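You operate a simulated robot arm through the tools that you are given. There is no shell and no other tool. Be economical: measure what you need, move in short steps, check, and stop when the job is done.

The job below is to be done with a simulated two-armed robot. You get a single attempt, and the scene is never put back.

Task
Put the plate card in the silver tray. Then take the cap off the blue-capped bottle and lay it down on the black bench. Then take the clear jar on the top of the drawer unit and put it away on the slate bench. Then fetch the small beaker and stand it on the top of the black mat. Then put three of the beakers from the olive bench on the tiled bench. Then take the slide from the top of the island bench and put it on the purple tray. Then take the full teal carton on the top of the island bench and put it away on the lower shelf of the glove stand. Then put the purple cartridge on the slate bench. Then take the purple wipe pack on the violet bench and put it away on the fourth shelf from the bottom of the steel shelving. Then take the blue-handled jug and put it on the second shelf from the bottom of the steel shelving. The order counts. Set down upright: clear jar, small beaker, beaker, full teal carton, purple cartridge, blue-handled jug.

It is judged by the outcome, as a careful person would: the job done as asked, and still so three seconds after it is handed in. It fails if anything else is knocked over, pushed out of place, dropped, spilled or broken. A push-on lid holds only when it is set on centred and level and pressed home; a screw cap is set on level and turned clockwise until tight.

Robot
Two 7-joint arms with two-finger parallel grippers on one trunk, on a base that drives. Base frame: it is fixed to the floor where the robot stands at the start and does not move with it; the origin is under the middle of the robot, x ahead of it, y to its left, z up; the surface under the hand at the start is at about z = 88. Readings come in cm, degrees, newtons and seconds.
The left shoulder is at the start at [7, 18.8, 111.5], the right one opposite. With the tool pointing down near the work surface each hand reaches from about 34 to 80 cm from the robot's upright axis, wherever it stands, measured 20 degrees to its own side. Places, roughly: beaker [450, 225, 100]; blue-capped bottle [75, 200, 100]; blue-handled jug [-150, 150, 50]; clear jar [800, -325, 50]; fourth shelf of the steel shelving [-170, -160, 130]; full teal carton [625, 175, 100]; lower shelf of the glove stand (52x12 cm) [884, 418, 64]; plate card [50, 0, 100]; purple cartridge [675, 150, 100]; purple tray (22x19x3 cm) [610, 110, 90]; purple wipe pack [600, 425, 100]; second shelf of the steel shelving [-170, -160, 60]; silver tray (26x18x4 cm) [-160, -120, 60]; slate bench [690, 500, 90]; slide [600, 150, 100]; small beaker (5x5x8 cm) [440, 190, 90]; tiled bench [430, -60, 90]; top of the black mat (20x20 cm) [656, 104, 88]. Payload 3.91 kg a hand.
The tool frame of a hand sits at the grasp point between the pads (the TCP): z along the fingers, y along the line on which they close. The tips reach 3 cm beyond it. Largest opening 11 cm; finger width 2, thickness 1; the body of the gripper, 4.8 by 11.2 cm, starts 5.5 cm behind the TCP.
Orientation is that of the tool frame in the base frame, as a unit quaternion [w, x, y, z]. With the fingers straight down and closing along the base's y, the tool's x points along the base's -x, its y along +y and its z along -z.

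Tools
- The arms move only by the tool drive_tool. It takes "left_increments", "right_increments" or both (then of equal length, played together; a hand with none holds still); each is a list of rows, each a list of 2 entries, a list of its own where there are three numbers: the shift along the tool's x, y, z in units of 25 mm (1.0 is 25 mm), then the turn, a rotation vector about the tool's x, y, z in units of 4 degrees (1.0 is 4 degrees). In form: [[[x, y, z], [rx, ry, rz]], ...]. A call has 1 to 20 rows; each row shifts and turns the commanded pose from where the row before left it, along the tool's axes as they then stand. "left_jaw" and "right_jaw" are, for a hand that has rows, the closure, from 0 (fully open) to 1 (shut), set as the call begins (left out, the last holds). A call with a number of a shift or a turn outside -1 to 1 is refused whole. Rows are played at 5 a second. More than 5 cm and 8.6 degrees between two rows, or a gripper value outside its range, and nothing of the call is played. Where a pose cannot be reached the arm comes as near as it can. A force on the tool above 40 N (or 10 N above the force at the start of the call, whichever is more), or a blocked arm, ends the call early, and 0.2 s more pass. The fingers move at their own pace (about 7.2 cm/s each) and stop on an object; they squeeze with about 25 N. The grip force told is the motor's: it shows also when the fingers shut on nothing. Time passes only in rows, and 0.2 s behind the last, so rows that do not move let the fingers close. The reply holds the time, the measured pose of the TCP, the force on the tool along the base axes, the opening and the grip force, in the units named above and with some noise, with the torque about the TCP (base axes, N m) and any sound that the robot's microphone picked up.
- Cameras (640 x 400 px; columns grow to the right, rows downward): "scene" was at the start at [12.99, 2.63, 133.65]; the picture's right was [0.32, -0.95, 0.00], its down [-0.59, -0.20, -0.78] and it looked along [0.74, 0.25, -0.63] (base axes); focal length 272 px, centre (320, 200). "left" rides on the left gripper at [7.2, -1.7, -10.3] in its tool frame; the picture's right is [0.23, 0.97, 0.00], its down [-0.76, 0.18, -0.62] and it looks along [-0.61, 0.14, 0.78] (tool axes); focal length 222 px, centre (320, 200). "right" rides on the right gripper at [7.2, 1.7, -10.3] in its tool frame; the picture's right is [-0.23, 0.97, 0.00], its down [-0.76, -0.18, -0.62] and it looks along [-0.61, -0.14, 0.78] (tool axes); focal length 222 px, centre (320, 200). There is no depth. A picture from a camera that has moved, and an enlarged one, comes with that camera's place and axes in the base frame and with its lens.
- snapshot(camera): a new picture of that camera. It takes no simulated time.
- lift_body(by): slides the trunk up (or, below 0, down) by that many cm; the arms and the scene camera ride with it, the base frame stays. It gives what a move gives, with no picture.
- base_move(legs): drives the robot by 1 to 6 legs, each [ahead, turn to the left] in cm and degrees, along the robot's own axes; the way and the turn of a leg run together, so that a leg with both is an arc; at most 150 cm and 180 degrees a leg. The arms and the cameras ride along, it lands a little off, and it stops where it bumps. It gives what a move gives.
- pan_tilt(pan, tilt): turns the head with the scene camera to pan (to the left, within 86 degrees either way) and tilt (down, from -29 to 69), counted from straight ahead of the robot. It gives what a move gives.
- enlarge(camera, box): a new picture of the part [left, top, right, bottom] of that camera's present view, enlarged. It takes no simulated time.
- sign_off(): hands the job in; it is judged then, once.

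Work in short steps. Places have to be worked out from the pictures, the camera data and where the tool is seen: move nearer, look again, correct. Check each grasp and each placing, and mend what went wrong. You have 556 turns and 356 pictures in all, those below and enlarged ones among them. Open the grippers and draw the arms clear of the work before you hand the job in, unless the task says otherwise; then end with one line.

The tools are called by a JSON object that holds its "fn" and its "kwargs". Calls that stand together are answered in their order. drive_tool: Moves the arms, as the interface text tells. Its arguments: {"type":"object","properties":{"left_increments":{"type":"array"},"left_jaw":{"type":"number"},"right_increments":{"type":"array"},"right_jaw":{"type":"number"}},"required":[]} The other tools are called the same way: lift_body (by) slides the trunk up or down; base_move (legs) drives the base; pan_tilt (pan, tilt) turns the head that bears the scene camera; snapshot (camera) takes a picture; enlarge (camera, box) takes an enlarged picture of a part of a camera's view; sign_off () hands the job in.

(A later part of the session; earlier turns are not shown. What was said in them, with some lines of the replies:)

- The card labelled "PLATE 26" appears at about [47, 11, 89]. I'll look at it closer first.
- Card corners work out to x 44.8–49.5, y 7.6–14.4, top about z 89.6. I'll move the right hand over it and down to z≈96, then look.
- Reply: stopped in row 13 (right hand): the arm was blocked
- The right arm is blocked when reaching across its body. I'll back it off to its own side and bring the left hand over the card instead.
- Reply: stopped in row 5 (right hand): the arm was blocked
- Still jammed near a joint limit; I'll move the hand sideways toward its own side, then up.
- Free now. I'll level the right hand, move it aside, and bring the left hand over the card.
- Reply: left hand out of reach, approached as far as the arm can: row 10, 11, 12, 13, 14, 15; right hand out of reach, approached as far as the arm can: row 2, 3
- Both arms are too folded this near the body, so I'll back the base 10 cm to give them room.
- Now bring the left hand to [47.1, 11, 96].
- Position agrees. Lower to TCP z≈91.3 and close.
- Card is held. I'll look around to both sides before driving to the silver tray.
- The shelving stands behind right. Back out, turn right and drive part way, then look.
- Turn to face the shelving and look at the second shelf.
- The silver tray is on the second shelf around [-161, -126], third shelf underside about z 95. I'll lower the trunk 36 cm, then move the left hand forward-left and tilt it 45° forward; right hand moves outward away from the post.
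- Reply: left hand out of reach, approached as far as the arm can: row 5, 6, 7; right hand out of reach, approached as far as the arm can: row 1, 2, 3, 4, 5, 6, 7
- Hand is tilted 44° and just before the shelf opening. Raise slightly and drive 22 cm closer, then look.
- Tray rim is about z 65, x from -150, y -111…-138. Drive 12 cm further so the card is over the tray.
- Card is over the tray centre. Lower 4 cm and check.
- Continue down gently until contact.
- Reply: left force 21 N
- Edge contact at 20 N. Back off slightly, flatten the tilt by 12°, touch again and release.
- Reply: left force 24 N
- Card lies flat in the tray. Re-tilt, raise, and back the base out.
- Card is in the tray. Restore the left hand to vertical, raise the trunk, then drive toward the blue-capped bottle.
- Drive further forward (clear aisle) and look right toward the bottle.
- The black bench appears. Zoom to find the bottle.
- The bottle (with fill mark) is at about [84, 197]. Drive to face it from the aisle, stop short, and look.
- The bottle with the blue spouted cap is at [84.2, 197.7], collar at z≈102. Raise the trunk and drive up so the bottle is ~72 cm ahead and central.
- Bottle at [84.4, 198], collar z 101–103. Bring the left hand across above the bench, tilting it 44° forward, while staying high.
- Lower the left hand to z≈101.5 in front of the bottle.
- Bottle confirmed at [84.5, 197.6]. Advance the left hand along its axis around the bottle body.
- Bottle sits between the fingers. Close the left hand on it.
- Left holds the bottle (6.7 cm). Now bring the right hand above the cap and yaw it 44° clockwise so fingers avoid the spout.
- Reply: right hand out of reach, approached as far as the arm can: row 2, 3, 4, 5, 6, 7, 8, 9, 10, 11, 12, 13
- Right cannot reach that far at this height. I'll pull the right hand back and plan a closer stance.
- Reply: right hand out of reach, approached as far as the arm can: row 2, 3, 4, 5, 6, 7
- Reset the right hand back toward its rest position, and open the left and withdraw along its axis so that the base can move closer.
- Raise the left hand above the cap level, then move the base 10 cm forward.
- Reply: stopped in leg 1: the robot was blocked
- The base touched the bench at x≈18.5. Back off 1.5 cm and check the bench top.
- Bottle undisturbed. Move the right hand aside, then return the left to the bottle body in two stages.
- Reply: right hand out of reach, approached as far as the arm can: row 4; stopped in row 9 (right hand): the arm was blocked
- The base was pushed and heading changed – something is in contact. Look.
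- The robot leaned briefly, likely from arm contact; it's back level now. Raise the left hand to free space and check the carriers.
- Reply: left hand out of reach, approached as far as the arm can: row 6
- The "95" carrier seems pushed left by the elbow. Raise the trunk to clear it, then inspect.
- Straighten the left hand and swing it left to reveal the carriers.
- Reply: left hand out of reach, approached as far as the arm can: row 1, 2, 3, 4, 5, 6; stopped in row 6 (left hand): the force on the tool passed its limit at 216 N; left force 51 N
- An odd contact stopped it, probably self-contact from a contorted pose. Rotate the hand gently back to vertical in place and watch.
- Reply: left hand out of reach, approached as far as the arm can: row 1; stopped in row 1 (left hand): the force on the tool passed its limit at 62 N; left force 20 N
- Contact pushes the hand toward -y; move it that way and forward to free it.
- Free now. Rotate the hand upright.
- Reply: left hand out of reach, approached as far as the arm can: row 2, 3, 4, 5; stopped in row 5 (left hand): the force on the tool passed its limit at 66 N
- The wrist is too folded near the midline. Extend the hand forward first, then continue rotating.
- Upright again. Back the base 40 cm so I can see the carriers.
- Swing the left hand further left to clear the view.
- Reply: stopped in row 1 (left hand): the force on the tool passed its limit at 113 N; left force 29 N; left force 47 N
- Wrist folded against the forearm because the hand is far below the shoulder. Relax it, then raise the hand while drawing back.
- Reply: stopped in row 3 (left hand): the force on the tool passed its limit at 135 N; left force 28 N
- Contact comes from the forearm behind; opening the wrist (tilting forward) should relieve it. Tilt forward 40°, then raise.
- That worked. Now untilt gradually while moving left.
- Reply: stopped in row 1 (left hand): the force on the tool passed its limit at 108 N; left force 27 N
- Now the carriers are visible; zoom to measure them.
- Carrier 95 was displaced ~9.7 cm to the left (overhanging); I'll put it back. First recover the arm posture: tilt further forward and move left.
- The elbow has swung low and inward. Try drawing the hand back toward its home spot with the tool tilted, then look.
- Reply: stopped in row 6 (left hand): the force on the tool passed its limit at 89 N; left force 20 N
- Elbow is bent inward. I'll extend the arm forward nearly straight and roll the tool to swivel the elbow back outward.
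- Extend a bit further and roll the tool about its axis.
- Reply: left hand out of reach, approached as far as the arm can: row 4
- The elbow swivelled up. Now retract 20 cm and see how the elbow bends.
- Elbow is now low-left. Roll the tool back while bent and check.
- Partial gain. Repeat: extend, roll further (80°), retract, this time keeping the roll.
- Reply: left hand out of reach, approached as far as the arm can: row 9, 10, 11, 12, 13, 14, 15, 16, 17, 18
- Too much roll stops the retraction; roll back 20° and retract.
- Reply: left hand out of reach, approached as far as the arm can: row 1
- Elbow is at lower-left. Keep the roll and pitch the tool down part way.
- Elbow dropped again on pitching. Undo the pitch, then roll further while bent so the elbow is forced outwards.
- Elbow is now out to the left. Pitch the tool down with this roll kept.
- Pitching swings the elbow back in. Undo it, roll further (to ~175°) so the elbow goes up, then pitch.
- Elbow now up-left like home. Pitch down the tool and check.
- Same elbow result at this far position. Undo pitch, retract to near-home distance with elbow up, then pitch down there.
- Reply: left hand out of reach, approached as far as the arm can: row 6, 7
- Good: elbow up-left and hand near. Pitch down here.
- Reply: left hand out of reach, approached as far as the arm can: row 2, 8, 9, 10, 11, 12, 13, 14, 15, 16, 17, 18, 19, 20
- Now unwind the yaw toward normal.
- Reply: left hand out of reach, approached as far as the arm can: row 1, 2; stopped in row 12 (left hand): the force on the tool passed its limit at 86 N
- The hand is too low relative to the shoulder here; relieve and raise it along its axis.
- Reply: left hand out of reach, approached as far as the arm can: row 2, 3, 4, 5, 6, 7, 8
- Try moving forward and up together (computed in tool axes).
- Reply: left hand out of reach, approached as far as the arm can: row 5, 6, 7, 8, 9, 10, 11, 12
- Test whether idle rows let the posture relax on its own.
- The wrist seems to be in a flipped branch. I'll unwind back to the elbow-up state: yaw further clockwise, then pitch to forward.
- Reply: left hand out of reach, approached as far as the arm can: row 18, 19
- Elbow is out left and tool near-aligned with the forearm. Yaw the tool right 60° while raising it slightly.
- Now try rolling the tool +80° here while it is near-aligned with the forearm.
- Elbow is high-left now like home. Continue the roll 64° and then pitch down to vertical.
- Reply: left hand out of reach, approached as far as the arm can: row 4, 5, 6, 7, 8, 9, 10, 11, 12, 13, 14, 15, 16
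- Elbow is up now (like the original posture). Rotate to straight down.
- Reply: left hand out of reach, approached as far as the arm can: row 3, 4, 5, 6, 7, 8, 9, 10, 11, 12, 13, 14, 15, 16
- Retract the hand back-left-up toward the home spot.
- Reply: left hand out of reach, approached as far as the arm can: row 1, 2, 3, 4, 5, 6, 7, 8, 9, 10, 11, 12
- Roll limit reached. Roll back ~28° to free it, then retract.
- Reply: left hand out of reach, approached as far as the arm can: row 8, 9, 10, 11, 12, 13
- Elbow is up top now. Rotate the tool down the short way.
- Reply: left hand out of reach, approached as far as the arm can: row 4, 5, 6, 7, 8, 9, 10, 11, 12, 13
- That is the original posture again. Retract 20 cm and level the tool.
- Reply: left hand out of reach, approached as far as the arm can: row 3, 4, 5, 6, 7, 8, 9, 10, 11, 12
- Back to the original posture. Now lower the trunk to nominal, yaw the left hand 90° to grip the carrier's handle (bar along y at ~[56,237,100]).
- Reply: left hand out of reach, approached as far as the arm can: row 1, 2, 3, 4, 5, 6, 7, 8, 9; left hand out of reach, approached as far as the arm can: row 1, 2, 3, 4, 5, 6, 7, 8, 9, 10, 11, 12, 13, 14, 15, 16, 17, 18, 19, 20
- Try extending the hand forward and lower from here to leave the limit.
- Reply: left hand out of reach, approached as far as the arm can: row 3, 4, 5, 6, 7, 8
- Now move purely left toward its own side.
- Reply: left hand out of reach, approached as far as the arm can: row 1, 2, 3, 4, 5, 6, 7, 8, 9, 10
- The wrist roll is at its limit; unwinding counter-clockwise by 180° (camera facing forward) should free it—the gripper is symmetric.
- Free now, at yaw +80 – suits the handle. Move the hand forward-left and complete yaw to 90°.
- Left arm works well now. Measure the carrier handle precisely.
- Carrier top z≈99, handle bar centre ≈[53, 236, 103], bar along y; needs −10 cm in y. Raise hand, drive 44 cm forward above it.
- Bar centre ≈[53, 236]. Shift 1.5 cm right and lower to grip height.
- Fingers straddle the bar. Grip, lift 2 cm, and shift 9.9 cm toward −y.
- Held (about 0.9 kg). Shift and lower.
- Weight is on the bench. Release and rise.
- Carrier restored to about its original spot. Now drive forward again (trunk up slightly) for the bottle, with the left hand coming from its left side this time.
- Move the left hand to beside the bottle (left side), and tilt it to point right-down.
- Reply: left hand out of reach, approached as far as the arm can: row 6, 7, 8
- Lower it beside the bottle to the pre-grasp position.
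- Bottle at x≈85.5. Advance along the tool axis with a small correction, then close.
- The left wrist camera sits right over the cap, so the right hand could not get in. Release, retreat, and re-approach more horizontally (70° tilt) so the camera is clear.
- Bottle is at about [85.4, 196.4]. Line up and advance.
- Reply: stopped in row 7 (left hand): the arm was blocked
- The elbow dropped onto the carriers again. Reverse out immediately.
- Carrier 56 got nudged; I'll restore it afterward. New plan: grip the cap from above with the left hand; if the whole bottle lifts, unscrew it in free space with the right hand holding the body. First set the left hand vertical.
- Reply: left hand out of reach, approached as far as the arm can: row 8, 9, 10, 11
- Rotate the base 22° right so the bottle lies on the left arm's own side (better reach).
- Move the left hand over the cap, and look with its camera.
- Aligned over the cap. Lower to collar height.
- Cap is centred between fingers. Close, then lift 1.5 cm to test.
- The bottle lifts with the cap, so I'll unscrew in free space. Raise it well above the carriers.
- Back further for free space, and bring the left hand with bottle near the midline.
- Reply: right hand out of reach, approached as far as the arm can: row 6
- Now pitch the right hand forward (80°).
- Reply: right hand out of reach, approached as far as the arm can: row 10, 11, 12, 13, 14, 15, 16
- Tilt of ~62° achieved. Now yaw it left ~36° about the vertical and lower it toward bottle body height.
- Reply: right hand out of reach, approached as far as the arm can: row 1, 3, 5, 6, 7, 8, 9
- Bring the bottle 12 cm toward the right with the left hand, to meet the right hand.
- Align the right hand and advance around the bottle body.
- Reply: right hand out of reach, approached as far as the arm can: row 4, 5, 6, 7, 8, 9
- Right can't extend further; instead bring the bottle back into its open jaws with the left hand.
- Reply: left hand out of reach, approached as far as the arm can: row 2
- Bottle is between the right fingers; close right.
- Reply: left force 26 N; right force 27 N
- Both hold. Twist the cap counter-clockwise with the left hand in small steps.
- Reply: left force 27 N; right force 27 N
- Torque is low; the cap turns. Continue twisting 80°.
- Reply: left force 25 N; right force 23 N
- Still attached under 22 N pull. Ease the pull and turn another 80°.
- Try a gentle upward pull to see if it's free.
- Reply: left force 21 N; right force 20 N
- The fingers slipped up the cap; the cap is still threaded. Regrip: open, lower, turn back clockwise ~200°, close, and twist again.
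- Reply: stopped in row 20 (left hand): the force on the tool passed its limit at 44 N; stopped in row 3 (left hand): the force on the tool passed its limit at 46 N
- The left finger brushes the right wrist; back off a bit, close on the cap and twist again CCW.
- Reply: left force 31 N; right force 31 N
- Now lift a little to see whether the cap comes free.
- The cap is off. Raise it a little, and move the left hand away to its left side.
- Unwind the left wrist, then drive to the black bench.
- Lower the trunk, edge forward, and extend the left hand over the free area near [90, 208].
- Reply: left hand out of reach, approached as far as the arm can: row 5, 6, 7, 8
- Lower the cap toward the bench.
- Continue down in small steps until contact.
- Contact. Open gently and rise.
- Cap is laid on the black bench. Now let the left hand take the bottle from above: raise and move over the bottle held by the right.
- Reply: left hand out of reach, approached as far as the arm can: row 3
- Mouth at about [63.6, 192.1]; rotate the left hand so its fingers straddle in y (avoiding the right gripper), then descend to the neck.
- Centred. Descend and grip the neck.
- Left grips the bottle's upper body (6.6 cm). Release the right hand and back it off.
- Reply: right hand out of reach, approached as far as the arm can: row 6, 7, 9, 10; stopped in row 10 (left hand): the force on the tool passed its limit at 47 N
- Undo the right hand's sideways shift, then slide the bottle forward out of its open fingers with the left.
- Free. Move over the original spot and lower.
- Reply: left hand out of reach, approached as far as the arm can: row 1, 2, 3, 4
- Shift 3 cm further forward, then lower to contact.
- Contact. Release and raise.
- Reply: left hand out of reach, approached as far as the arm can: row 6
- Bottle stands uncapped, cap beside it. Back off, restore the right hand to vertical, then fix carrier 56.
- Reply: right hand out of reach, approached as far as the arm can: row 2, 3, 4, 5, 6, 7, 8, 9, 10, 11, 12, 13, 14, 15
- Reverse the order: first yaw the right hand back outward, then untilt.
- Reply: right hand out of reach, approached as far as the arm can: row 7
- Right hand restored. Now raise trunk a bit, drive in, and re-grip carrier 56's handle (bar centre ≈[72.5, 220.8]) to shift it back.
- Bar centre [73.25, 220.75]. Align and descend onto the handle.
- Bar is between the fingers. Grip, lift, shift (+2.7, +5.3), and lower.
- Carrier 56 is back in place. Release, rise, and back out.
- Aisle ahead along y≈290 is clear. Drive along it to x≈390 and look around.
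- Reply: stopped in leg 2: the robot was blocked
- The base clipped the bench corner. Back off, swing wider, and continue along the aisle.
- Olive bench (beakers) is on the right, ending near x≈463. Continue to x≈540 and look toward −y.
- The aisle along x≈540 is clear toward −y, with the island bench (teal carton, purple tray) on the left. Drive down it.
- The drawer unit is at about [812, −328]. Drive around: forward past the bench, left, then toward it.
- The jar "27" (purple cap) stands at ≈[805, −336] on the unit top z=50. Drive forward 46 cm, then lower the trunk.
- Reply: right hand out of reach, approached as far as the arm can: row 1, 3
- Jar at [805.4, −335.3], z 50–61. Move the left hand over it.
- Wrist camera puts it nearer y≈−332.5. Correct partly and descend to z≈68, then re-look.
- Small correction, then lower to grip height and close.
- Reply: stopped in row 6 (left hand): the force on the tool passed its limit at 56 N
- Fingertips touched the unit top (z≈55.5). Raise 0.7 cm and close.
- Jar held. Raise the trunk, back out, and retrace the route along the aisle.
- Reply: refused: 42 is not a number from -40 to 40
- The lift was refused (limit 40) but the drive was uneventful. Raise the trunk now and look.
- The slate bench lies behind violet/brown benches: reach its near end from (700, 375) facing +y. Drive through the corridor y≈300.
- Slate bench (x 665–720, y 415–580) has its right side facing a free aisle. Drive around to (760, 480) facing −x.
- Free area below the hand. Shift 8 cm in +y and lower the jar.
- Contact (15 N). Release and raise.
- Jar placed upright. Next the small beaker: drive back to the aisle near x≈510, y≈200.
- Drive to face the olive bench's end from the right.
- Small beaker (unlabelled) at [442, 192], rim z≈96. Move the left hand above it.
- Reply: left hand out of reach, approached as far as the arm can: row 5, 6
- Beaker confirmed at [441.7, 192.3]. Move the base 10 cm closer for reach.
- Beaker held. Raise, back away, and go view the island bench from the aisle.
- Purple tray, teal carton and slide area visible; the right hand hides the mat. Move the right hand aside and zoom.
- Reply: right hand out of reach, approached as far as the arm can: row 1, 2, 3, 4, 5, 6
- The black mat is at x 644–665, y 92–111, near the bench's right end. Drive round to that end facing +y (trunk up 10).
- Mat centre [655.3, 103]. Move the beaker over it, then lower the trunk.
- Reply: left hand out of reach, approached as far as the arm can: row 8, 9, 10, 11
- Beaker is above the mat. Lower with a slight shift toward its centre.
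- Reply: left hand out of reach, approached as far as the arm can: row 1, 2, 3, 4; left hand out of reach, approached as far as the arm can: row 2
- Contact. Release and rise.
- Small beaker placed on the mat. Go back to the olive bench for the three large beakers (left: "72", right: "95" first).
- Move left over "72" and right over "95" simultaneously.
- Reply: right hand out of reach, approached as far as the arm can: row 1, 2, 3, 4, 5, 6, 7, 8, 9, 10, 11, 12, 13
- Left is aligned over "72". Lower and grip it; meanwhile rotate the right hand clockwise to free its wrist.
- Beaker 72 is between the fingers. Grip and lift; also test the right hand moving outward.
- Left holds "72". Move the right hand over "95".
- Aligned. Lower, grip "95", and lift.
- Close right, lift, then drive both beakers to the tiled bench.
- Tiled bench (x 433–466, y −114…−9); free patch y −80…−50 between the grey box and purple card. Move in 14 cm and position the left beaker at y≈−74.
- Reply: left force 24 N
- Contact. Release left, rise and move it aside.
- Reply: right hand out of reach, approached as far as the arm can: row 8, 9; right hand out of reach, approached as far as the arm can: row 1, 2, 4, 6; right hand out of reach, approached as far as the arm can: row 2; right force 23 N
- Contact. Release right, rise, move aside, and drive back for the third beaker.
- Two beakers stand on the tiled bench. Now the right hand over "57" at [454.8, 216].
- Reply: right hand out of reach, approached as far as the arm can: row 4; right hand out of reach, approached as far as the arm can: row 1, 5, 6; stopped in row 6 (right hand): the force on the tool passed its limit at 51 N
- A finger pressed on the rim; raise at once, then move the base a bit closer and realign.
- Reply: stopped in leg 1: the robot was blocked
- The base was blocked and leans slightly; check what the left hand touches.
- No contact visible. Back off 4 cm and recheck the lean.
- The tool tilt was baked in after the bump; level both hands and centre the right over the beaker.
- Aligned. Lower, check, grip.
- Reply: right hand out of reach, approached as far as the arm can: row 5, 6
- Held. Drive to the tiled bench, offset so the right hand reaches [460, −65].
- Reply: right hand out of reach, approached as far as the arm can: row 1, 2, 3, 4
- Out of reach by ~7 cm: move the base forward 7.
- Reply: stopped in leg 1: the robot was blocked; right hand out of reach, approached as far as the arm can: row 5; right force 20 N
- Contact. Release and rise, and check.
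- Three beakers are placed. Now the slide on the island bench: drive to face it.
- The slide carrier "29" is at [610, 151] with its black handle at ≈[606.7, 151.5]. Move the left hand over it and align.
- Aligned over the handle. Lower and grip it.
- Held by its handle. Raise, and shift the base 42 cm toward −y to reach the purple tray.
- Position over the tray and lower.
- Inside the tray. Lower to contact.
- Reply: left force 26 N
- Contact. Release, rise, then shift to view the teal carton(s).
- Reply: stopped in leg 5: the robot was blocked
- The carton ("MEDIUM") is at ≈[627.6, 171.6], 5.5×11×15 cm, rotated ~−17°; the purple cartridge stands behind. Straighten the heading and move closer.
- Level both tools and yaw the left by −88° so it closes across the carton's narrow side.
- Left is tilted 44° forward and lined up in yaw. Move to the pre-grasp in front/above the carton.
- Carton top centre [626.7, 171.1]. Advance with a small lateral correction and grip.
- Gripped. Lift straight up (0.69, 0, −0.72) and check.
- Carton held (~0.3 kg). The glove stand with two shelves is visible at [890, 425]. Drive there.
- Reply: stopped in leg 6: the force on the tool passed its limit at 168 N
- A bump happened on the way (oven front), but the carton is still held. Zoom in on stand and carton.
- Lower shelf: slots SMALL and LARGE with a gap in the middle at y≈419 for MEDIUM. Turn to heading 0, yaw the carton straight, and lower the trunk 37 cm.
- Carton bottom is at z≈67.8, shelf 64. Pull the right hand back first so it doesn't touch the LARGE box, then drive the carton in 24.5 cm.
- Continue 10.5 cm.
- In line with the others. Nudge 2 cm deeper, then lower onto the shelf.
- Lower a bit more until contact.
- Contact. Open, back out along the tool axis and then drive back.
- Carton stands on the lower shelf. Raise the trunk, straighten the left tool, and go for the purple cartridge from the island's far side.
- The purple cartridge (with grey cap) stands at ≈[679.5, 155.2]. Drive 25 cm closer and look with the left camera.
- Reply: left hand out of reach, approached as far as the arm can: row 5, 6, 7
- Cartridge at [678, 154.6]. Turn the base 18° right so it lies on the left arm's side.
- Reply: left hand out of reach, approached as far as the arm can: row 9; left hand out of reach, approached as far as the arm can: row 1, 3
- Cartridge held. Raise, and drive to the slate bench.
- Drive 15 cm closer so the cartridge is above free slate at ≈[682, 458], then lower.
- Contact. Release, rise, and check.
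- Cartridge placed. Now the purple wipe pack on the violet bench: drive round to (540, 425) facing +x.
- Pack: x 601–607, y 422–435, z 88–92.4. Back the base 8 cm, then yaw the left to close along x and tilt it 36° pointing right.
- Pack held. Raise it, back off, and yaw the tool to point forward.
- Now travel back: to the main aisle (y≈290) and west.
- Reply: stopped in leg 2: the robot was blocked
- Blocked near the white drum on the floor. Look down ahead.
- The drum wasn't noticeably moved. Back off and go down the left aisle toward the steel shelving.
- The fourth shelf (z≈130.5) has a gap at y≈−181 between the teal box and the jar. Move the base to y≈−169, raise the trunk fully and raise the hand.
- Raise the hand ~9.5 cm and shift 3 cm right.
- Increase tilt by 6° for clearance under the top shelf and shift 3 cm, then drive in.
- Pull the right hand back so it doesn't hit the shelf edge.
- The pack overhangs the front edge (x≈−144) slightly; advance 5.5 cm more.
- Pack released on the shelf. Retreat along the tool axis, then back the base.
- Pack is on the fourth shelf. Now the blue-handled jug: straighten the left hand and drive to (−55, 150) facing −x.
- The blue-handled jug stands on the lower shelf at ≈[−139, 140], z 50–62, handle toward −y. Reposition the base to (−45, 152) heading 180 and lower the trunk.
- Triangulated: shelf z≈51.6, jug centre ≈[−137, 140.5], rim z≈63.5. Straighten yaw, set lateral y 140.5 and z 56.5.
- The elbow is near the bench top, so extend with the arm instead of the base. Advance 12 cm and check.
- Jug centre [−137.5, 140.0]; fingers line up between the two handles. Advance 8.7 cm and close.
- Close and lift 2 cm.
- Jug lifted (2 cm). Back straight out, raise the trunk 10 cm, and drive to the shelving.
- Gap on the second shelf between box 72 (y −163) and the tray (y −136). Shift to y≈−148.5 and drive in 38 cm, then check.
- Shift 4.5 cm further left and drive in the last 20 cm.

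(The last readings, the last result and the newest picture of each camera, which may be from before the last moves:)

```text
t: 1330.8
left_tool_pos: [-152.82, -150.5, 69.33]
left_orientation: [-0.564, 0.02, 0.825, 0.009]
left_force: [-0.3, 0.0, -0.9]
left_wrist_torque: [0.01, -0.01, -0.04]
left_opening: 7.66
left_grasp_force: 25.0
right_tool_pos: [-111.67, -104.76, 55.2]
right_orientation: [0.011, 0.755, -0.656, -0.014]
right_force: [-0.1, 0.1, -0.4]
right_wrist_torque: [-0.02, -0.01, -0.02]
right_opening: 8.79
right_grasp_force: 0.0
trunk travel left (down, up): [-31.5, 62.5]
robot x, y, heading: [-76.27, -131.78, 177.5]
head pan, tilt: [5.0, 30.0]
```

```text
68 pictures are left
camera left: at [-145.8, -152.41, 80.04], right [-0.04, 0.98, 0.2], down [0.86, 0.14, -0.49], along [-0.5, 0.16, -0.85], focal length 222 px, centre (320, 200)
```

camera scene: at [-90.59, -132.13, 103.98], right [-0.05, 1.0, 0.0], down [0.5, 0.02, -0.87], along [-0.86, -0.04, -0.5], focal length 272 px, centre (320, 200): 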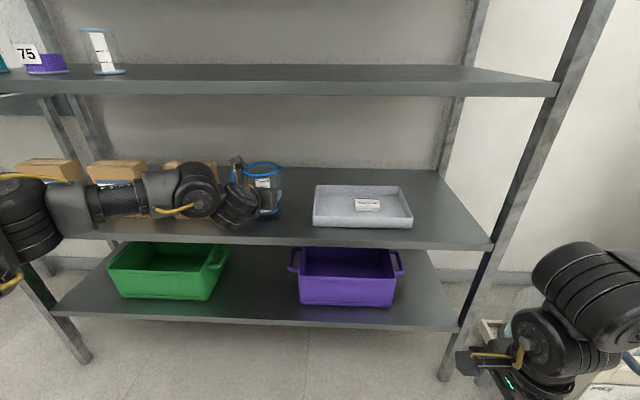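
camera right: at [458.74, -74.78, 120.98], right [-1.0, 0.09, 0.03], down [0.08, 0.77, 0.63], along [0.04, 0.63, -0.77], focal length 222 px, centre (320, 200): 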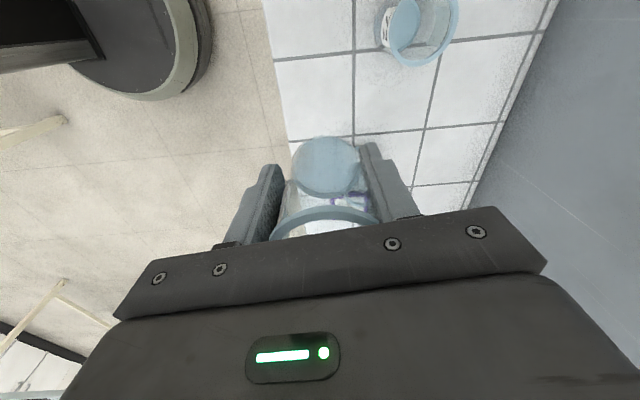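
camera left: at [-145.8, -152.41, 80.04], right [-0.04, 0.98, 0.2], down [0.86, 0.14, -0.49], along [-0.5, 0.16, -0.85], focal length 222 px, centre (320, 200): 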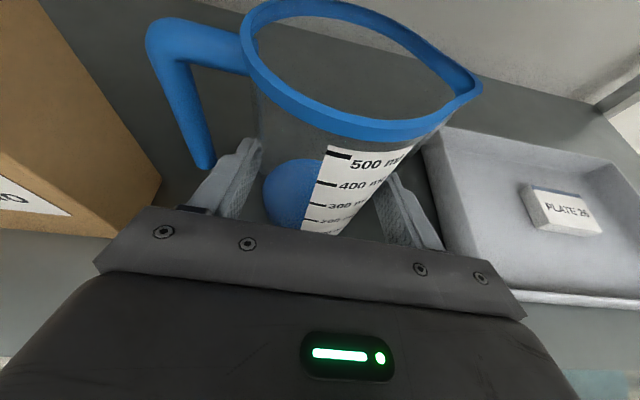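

Jug is over the gap. Lower it onto the shelf.

{"fn": "drive_tool", "kwargs": {"left_increments": [[[-0.46, 0, 0.18], [0, 0, 0]], [[-0.46, 0, 0.18], [0, 0, 0]], [[-0.28, 0, 0.11], [0, 0, 0]]]}}

{"fn": "drive_tool", "kwargs": {"left_increments": [[[-0.12, 0, 0.05], [0, 0, 0]], [[-0.12, 0, 0.05], [0, 0, 0]], [[-0.12, 0, 0.05], [0, 0, 0]]]}}

```text
t: 1331.6
left_tool_pos: [-152.53, -150.38, 66.75]
left_orientation: [-0.568, 0.019, 0.823, 0.008]
left_force: [1.3, 0.5, 21.2]
left_wrist_torque: [0.04, 0.32, -0.06]
left_opening: 7.6
left_grasp_force: 25.5
right_tool_pos: [-111.49, -104.78, 55.52]
right_orientation: [0.013, 0.755, -0.655, -0.015]
right_force: [-0.1, -0.1, 0.2]
right_wrist_torque: [0.0, 0.03, 0.03]
right_opening: 8.84
right_grasp_force: 0.0
trunk travel left (down, up): [-31.5, 62.5]
robot x, y, heading: [-76.66, -131.58, 177.6]
head pan, tilt: [5.0, 30.0]
```

```text
t: 1332.4
left_tool_pos: [-152.58, -150.32, 65.54]
left_orientation: [-0.566, 0.021, 0.824, 0.01]
left_force: [2.9, 3.1, 20.7]
left_wrist_torque: [0.03, 0.19, -0.1]
left_opening: 7.55
left_grasp_force: 24.4
right_tool_pos: [-111.49, -104.84, 55.53]
right_orientation: [0.012, 0.754, -0.656, -0.015]
right_force: [-0.2, -0.3, 0.1]
right_wrist_torque: [0.01, 0.0, -0.01]
right_opening: 8.79
right_grasp_force: 0.0
trunk travel left (down, up): [-31.5, 62.5]
robot x, y, heading: [-76.21, -131.89, 177.3]
head pan, tilt: [5.0, 30.0]
```

On the shelf. Open and check before withdrawing.

{"fn": "drive_tool", "kwargs": {"left_increments": [[[0, 0, 0], [0, 0, 0]], [[0, 0, 0], [0, 0, 0]], [[0, 0, 0], [0, 0, 0]]], "left_jaw": 0.15}}

{"fn": "snapshot", "kwargs": {"camera": "left"}}

```text
t: 1333.2
left_tool_pos: [-152.73, -150.48, 65.27]
left_orientation: [-0.564, 0.02, 0.826, 0.009]
left_force: [0.4, -0.5, 0.1]
left_wrist_torque: [-0.02, -0.02, 0.0]
left_opening: 9.34
left_grasp_force: 0.1
right_tool_pos: [-111.61, -104.94, 55.32]
right_orientation: [0.01, 0.754, -0.656, -0.014]
right_force: [0.2, -0.1, -0.3]
right_wrist_torque: [0.03, -0.03, -0.03]
right_opening: 8.8
right_grasp_force: 0.2
trunk travel left (down, up): [-31.5, 62.5]
robot x, y, heading: [-76.23, -131.69, 177.5]
head pan, tilt: [5.0, 30.0]
```

```text
67 pictures are left
camera left: at [-145.75, -152.49, 75.83], right [-0.04, 0.98, 0.2], down [0.86, 0.14, -0.49], along [-0.5, 0.16, -0.85], focal length 222 px, centre (320, 200)
```

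left: 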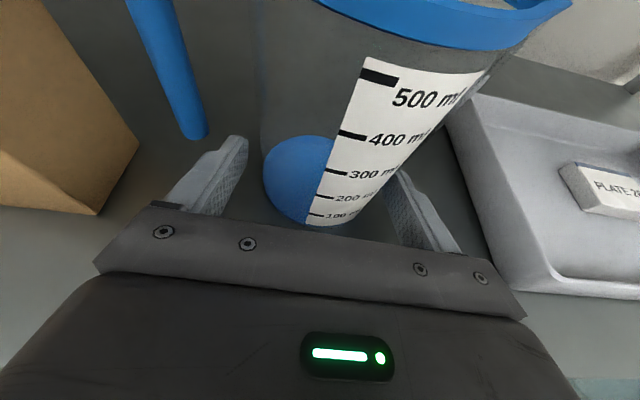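

Jug stands. Withdraw straight back and look.

{"fn": "base_move", "kwargs": {"legs": [[-35, 0]]}}

{"fn": "snapshot", "kwargs": {"camera": "scene"}}

```text
t: 1335.5
left_tool_pos: [-117.68, -152.36, 65.46]
left_orientation: [-0.565, 0.017, 0.825, 0.006]
left_force: [-0.1, -0.4, 0.2]
left_wrist_torque: [0.0, 0.02, -0.01]
left_opening: 9.33
left_grasp_force: 0.1
right_tool_pos: [-76.85, -106.43, 55.4]
right_orientation: [0.011, 0.757, -0.653, -0.015]
right_force: [-0.8, -0.1, 0.5]
right_wrist_torque: [-0.03, 0.02, 0.02]
right_opening: 8.79
right_grasp_force: 0.0
trunk travel left (down, up): [-31.5, 62.5]
robot x, y, heading: [-41.29, -132.51, 178.0]
head pan, tilt: [5.0, 30.0]
```

```text
66 pictures are left
camera scene: at [-55.54, -133.56, 104.01], right [-0.05, 1.0, 0.0], down [0.5, 0.03, -0.87], along [-0.86, -0.04, -0.5], focal length 272 px, centre (320, 200)
```

scene: 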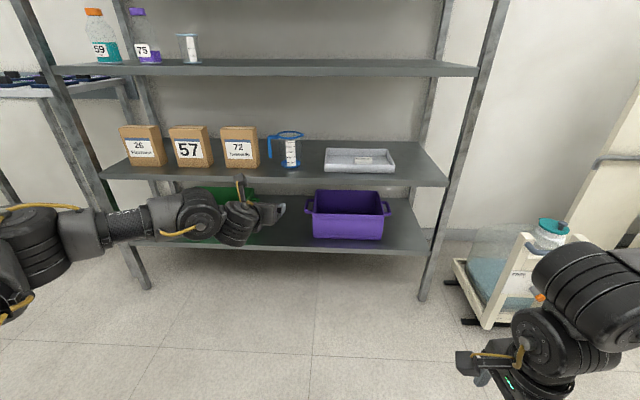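

The jug stands upright on the second shelf. Both grippers are open and clear of the work, so I'm handing the job in.

{"fn": "base_move", "kwargs": {"legs": [[-15, 0]]}}

{"fn": "sign_off", "kwargs": {}}

```text
t: 1336.8
left_tool_pos: [-102.82, -152.54, 65.42]
left_orientation: [-0.565, 0.019, 0.825, 0.008]
left_force: [-1.0, 0.1, 0.4]
left_wrist_torque: [0.01, -0.01, -0.01]
left_opening: 9.35
left_grasp_force: 0.1
right_tool_pos: [-61.59, -106.87, 55.4]
right_orientation: [0.011, 0.755, -0.655, -0.015]
right_force: [-0.5, -0.2, 0.0]
right_wrist_torque: [0.0, -0.02, 0.0]
right_opening: 8.8
right_grasp_force: 0.0
trunk travel left (down, up): [-31.5, 62.5]
robot x, y, heading: [-26.11, -133.66, 177.8]
head pan, tilt: [5.0, 30.0]
```

```text
The job is handed in.
```

All ten steps were done in order and the job is handed in, but my arm pushed two white carriers (95 and 56) on the black bench out of place, and I set both back to within about a centimetre or two of where they were; the bottle was also lifted to unscrew its cap and set back near its spot, and I bumped the black bench corner, the floor drum and probably the oven front, with no damage I could see.
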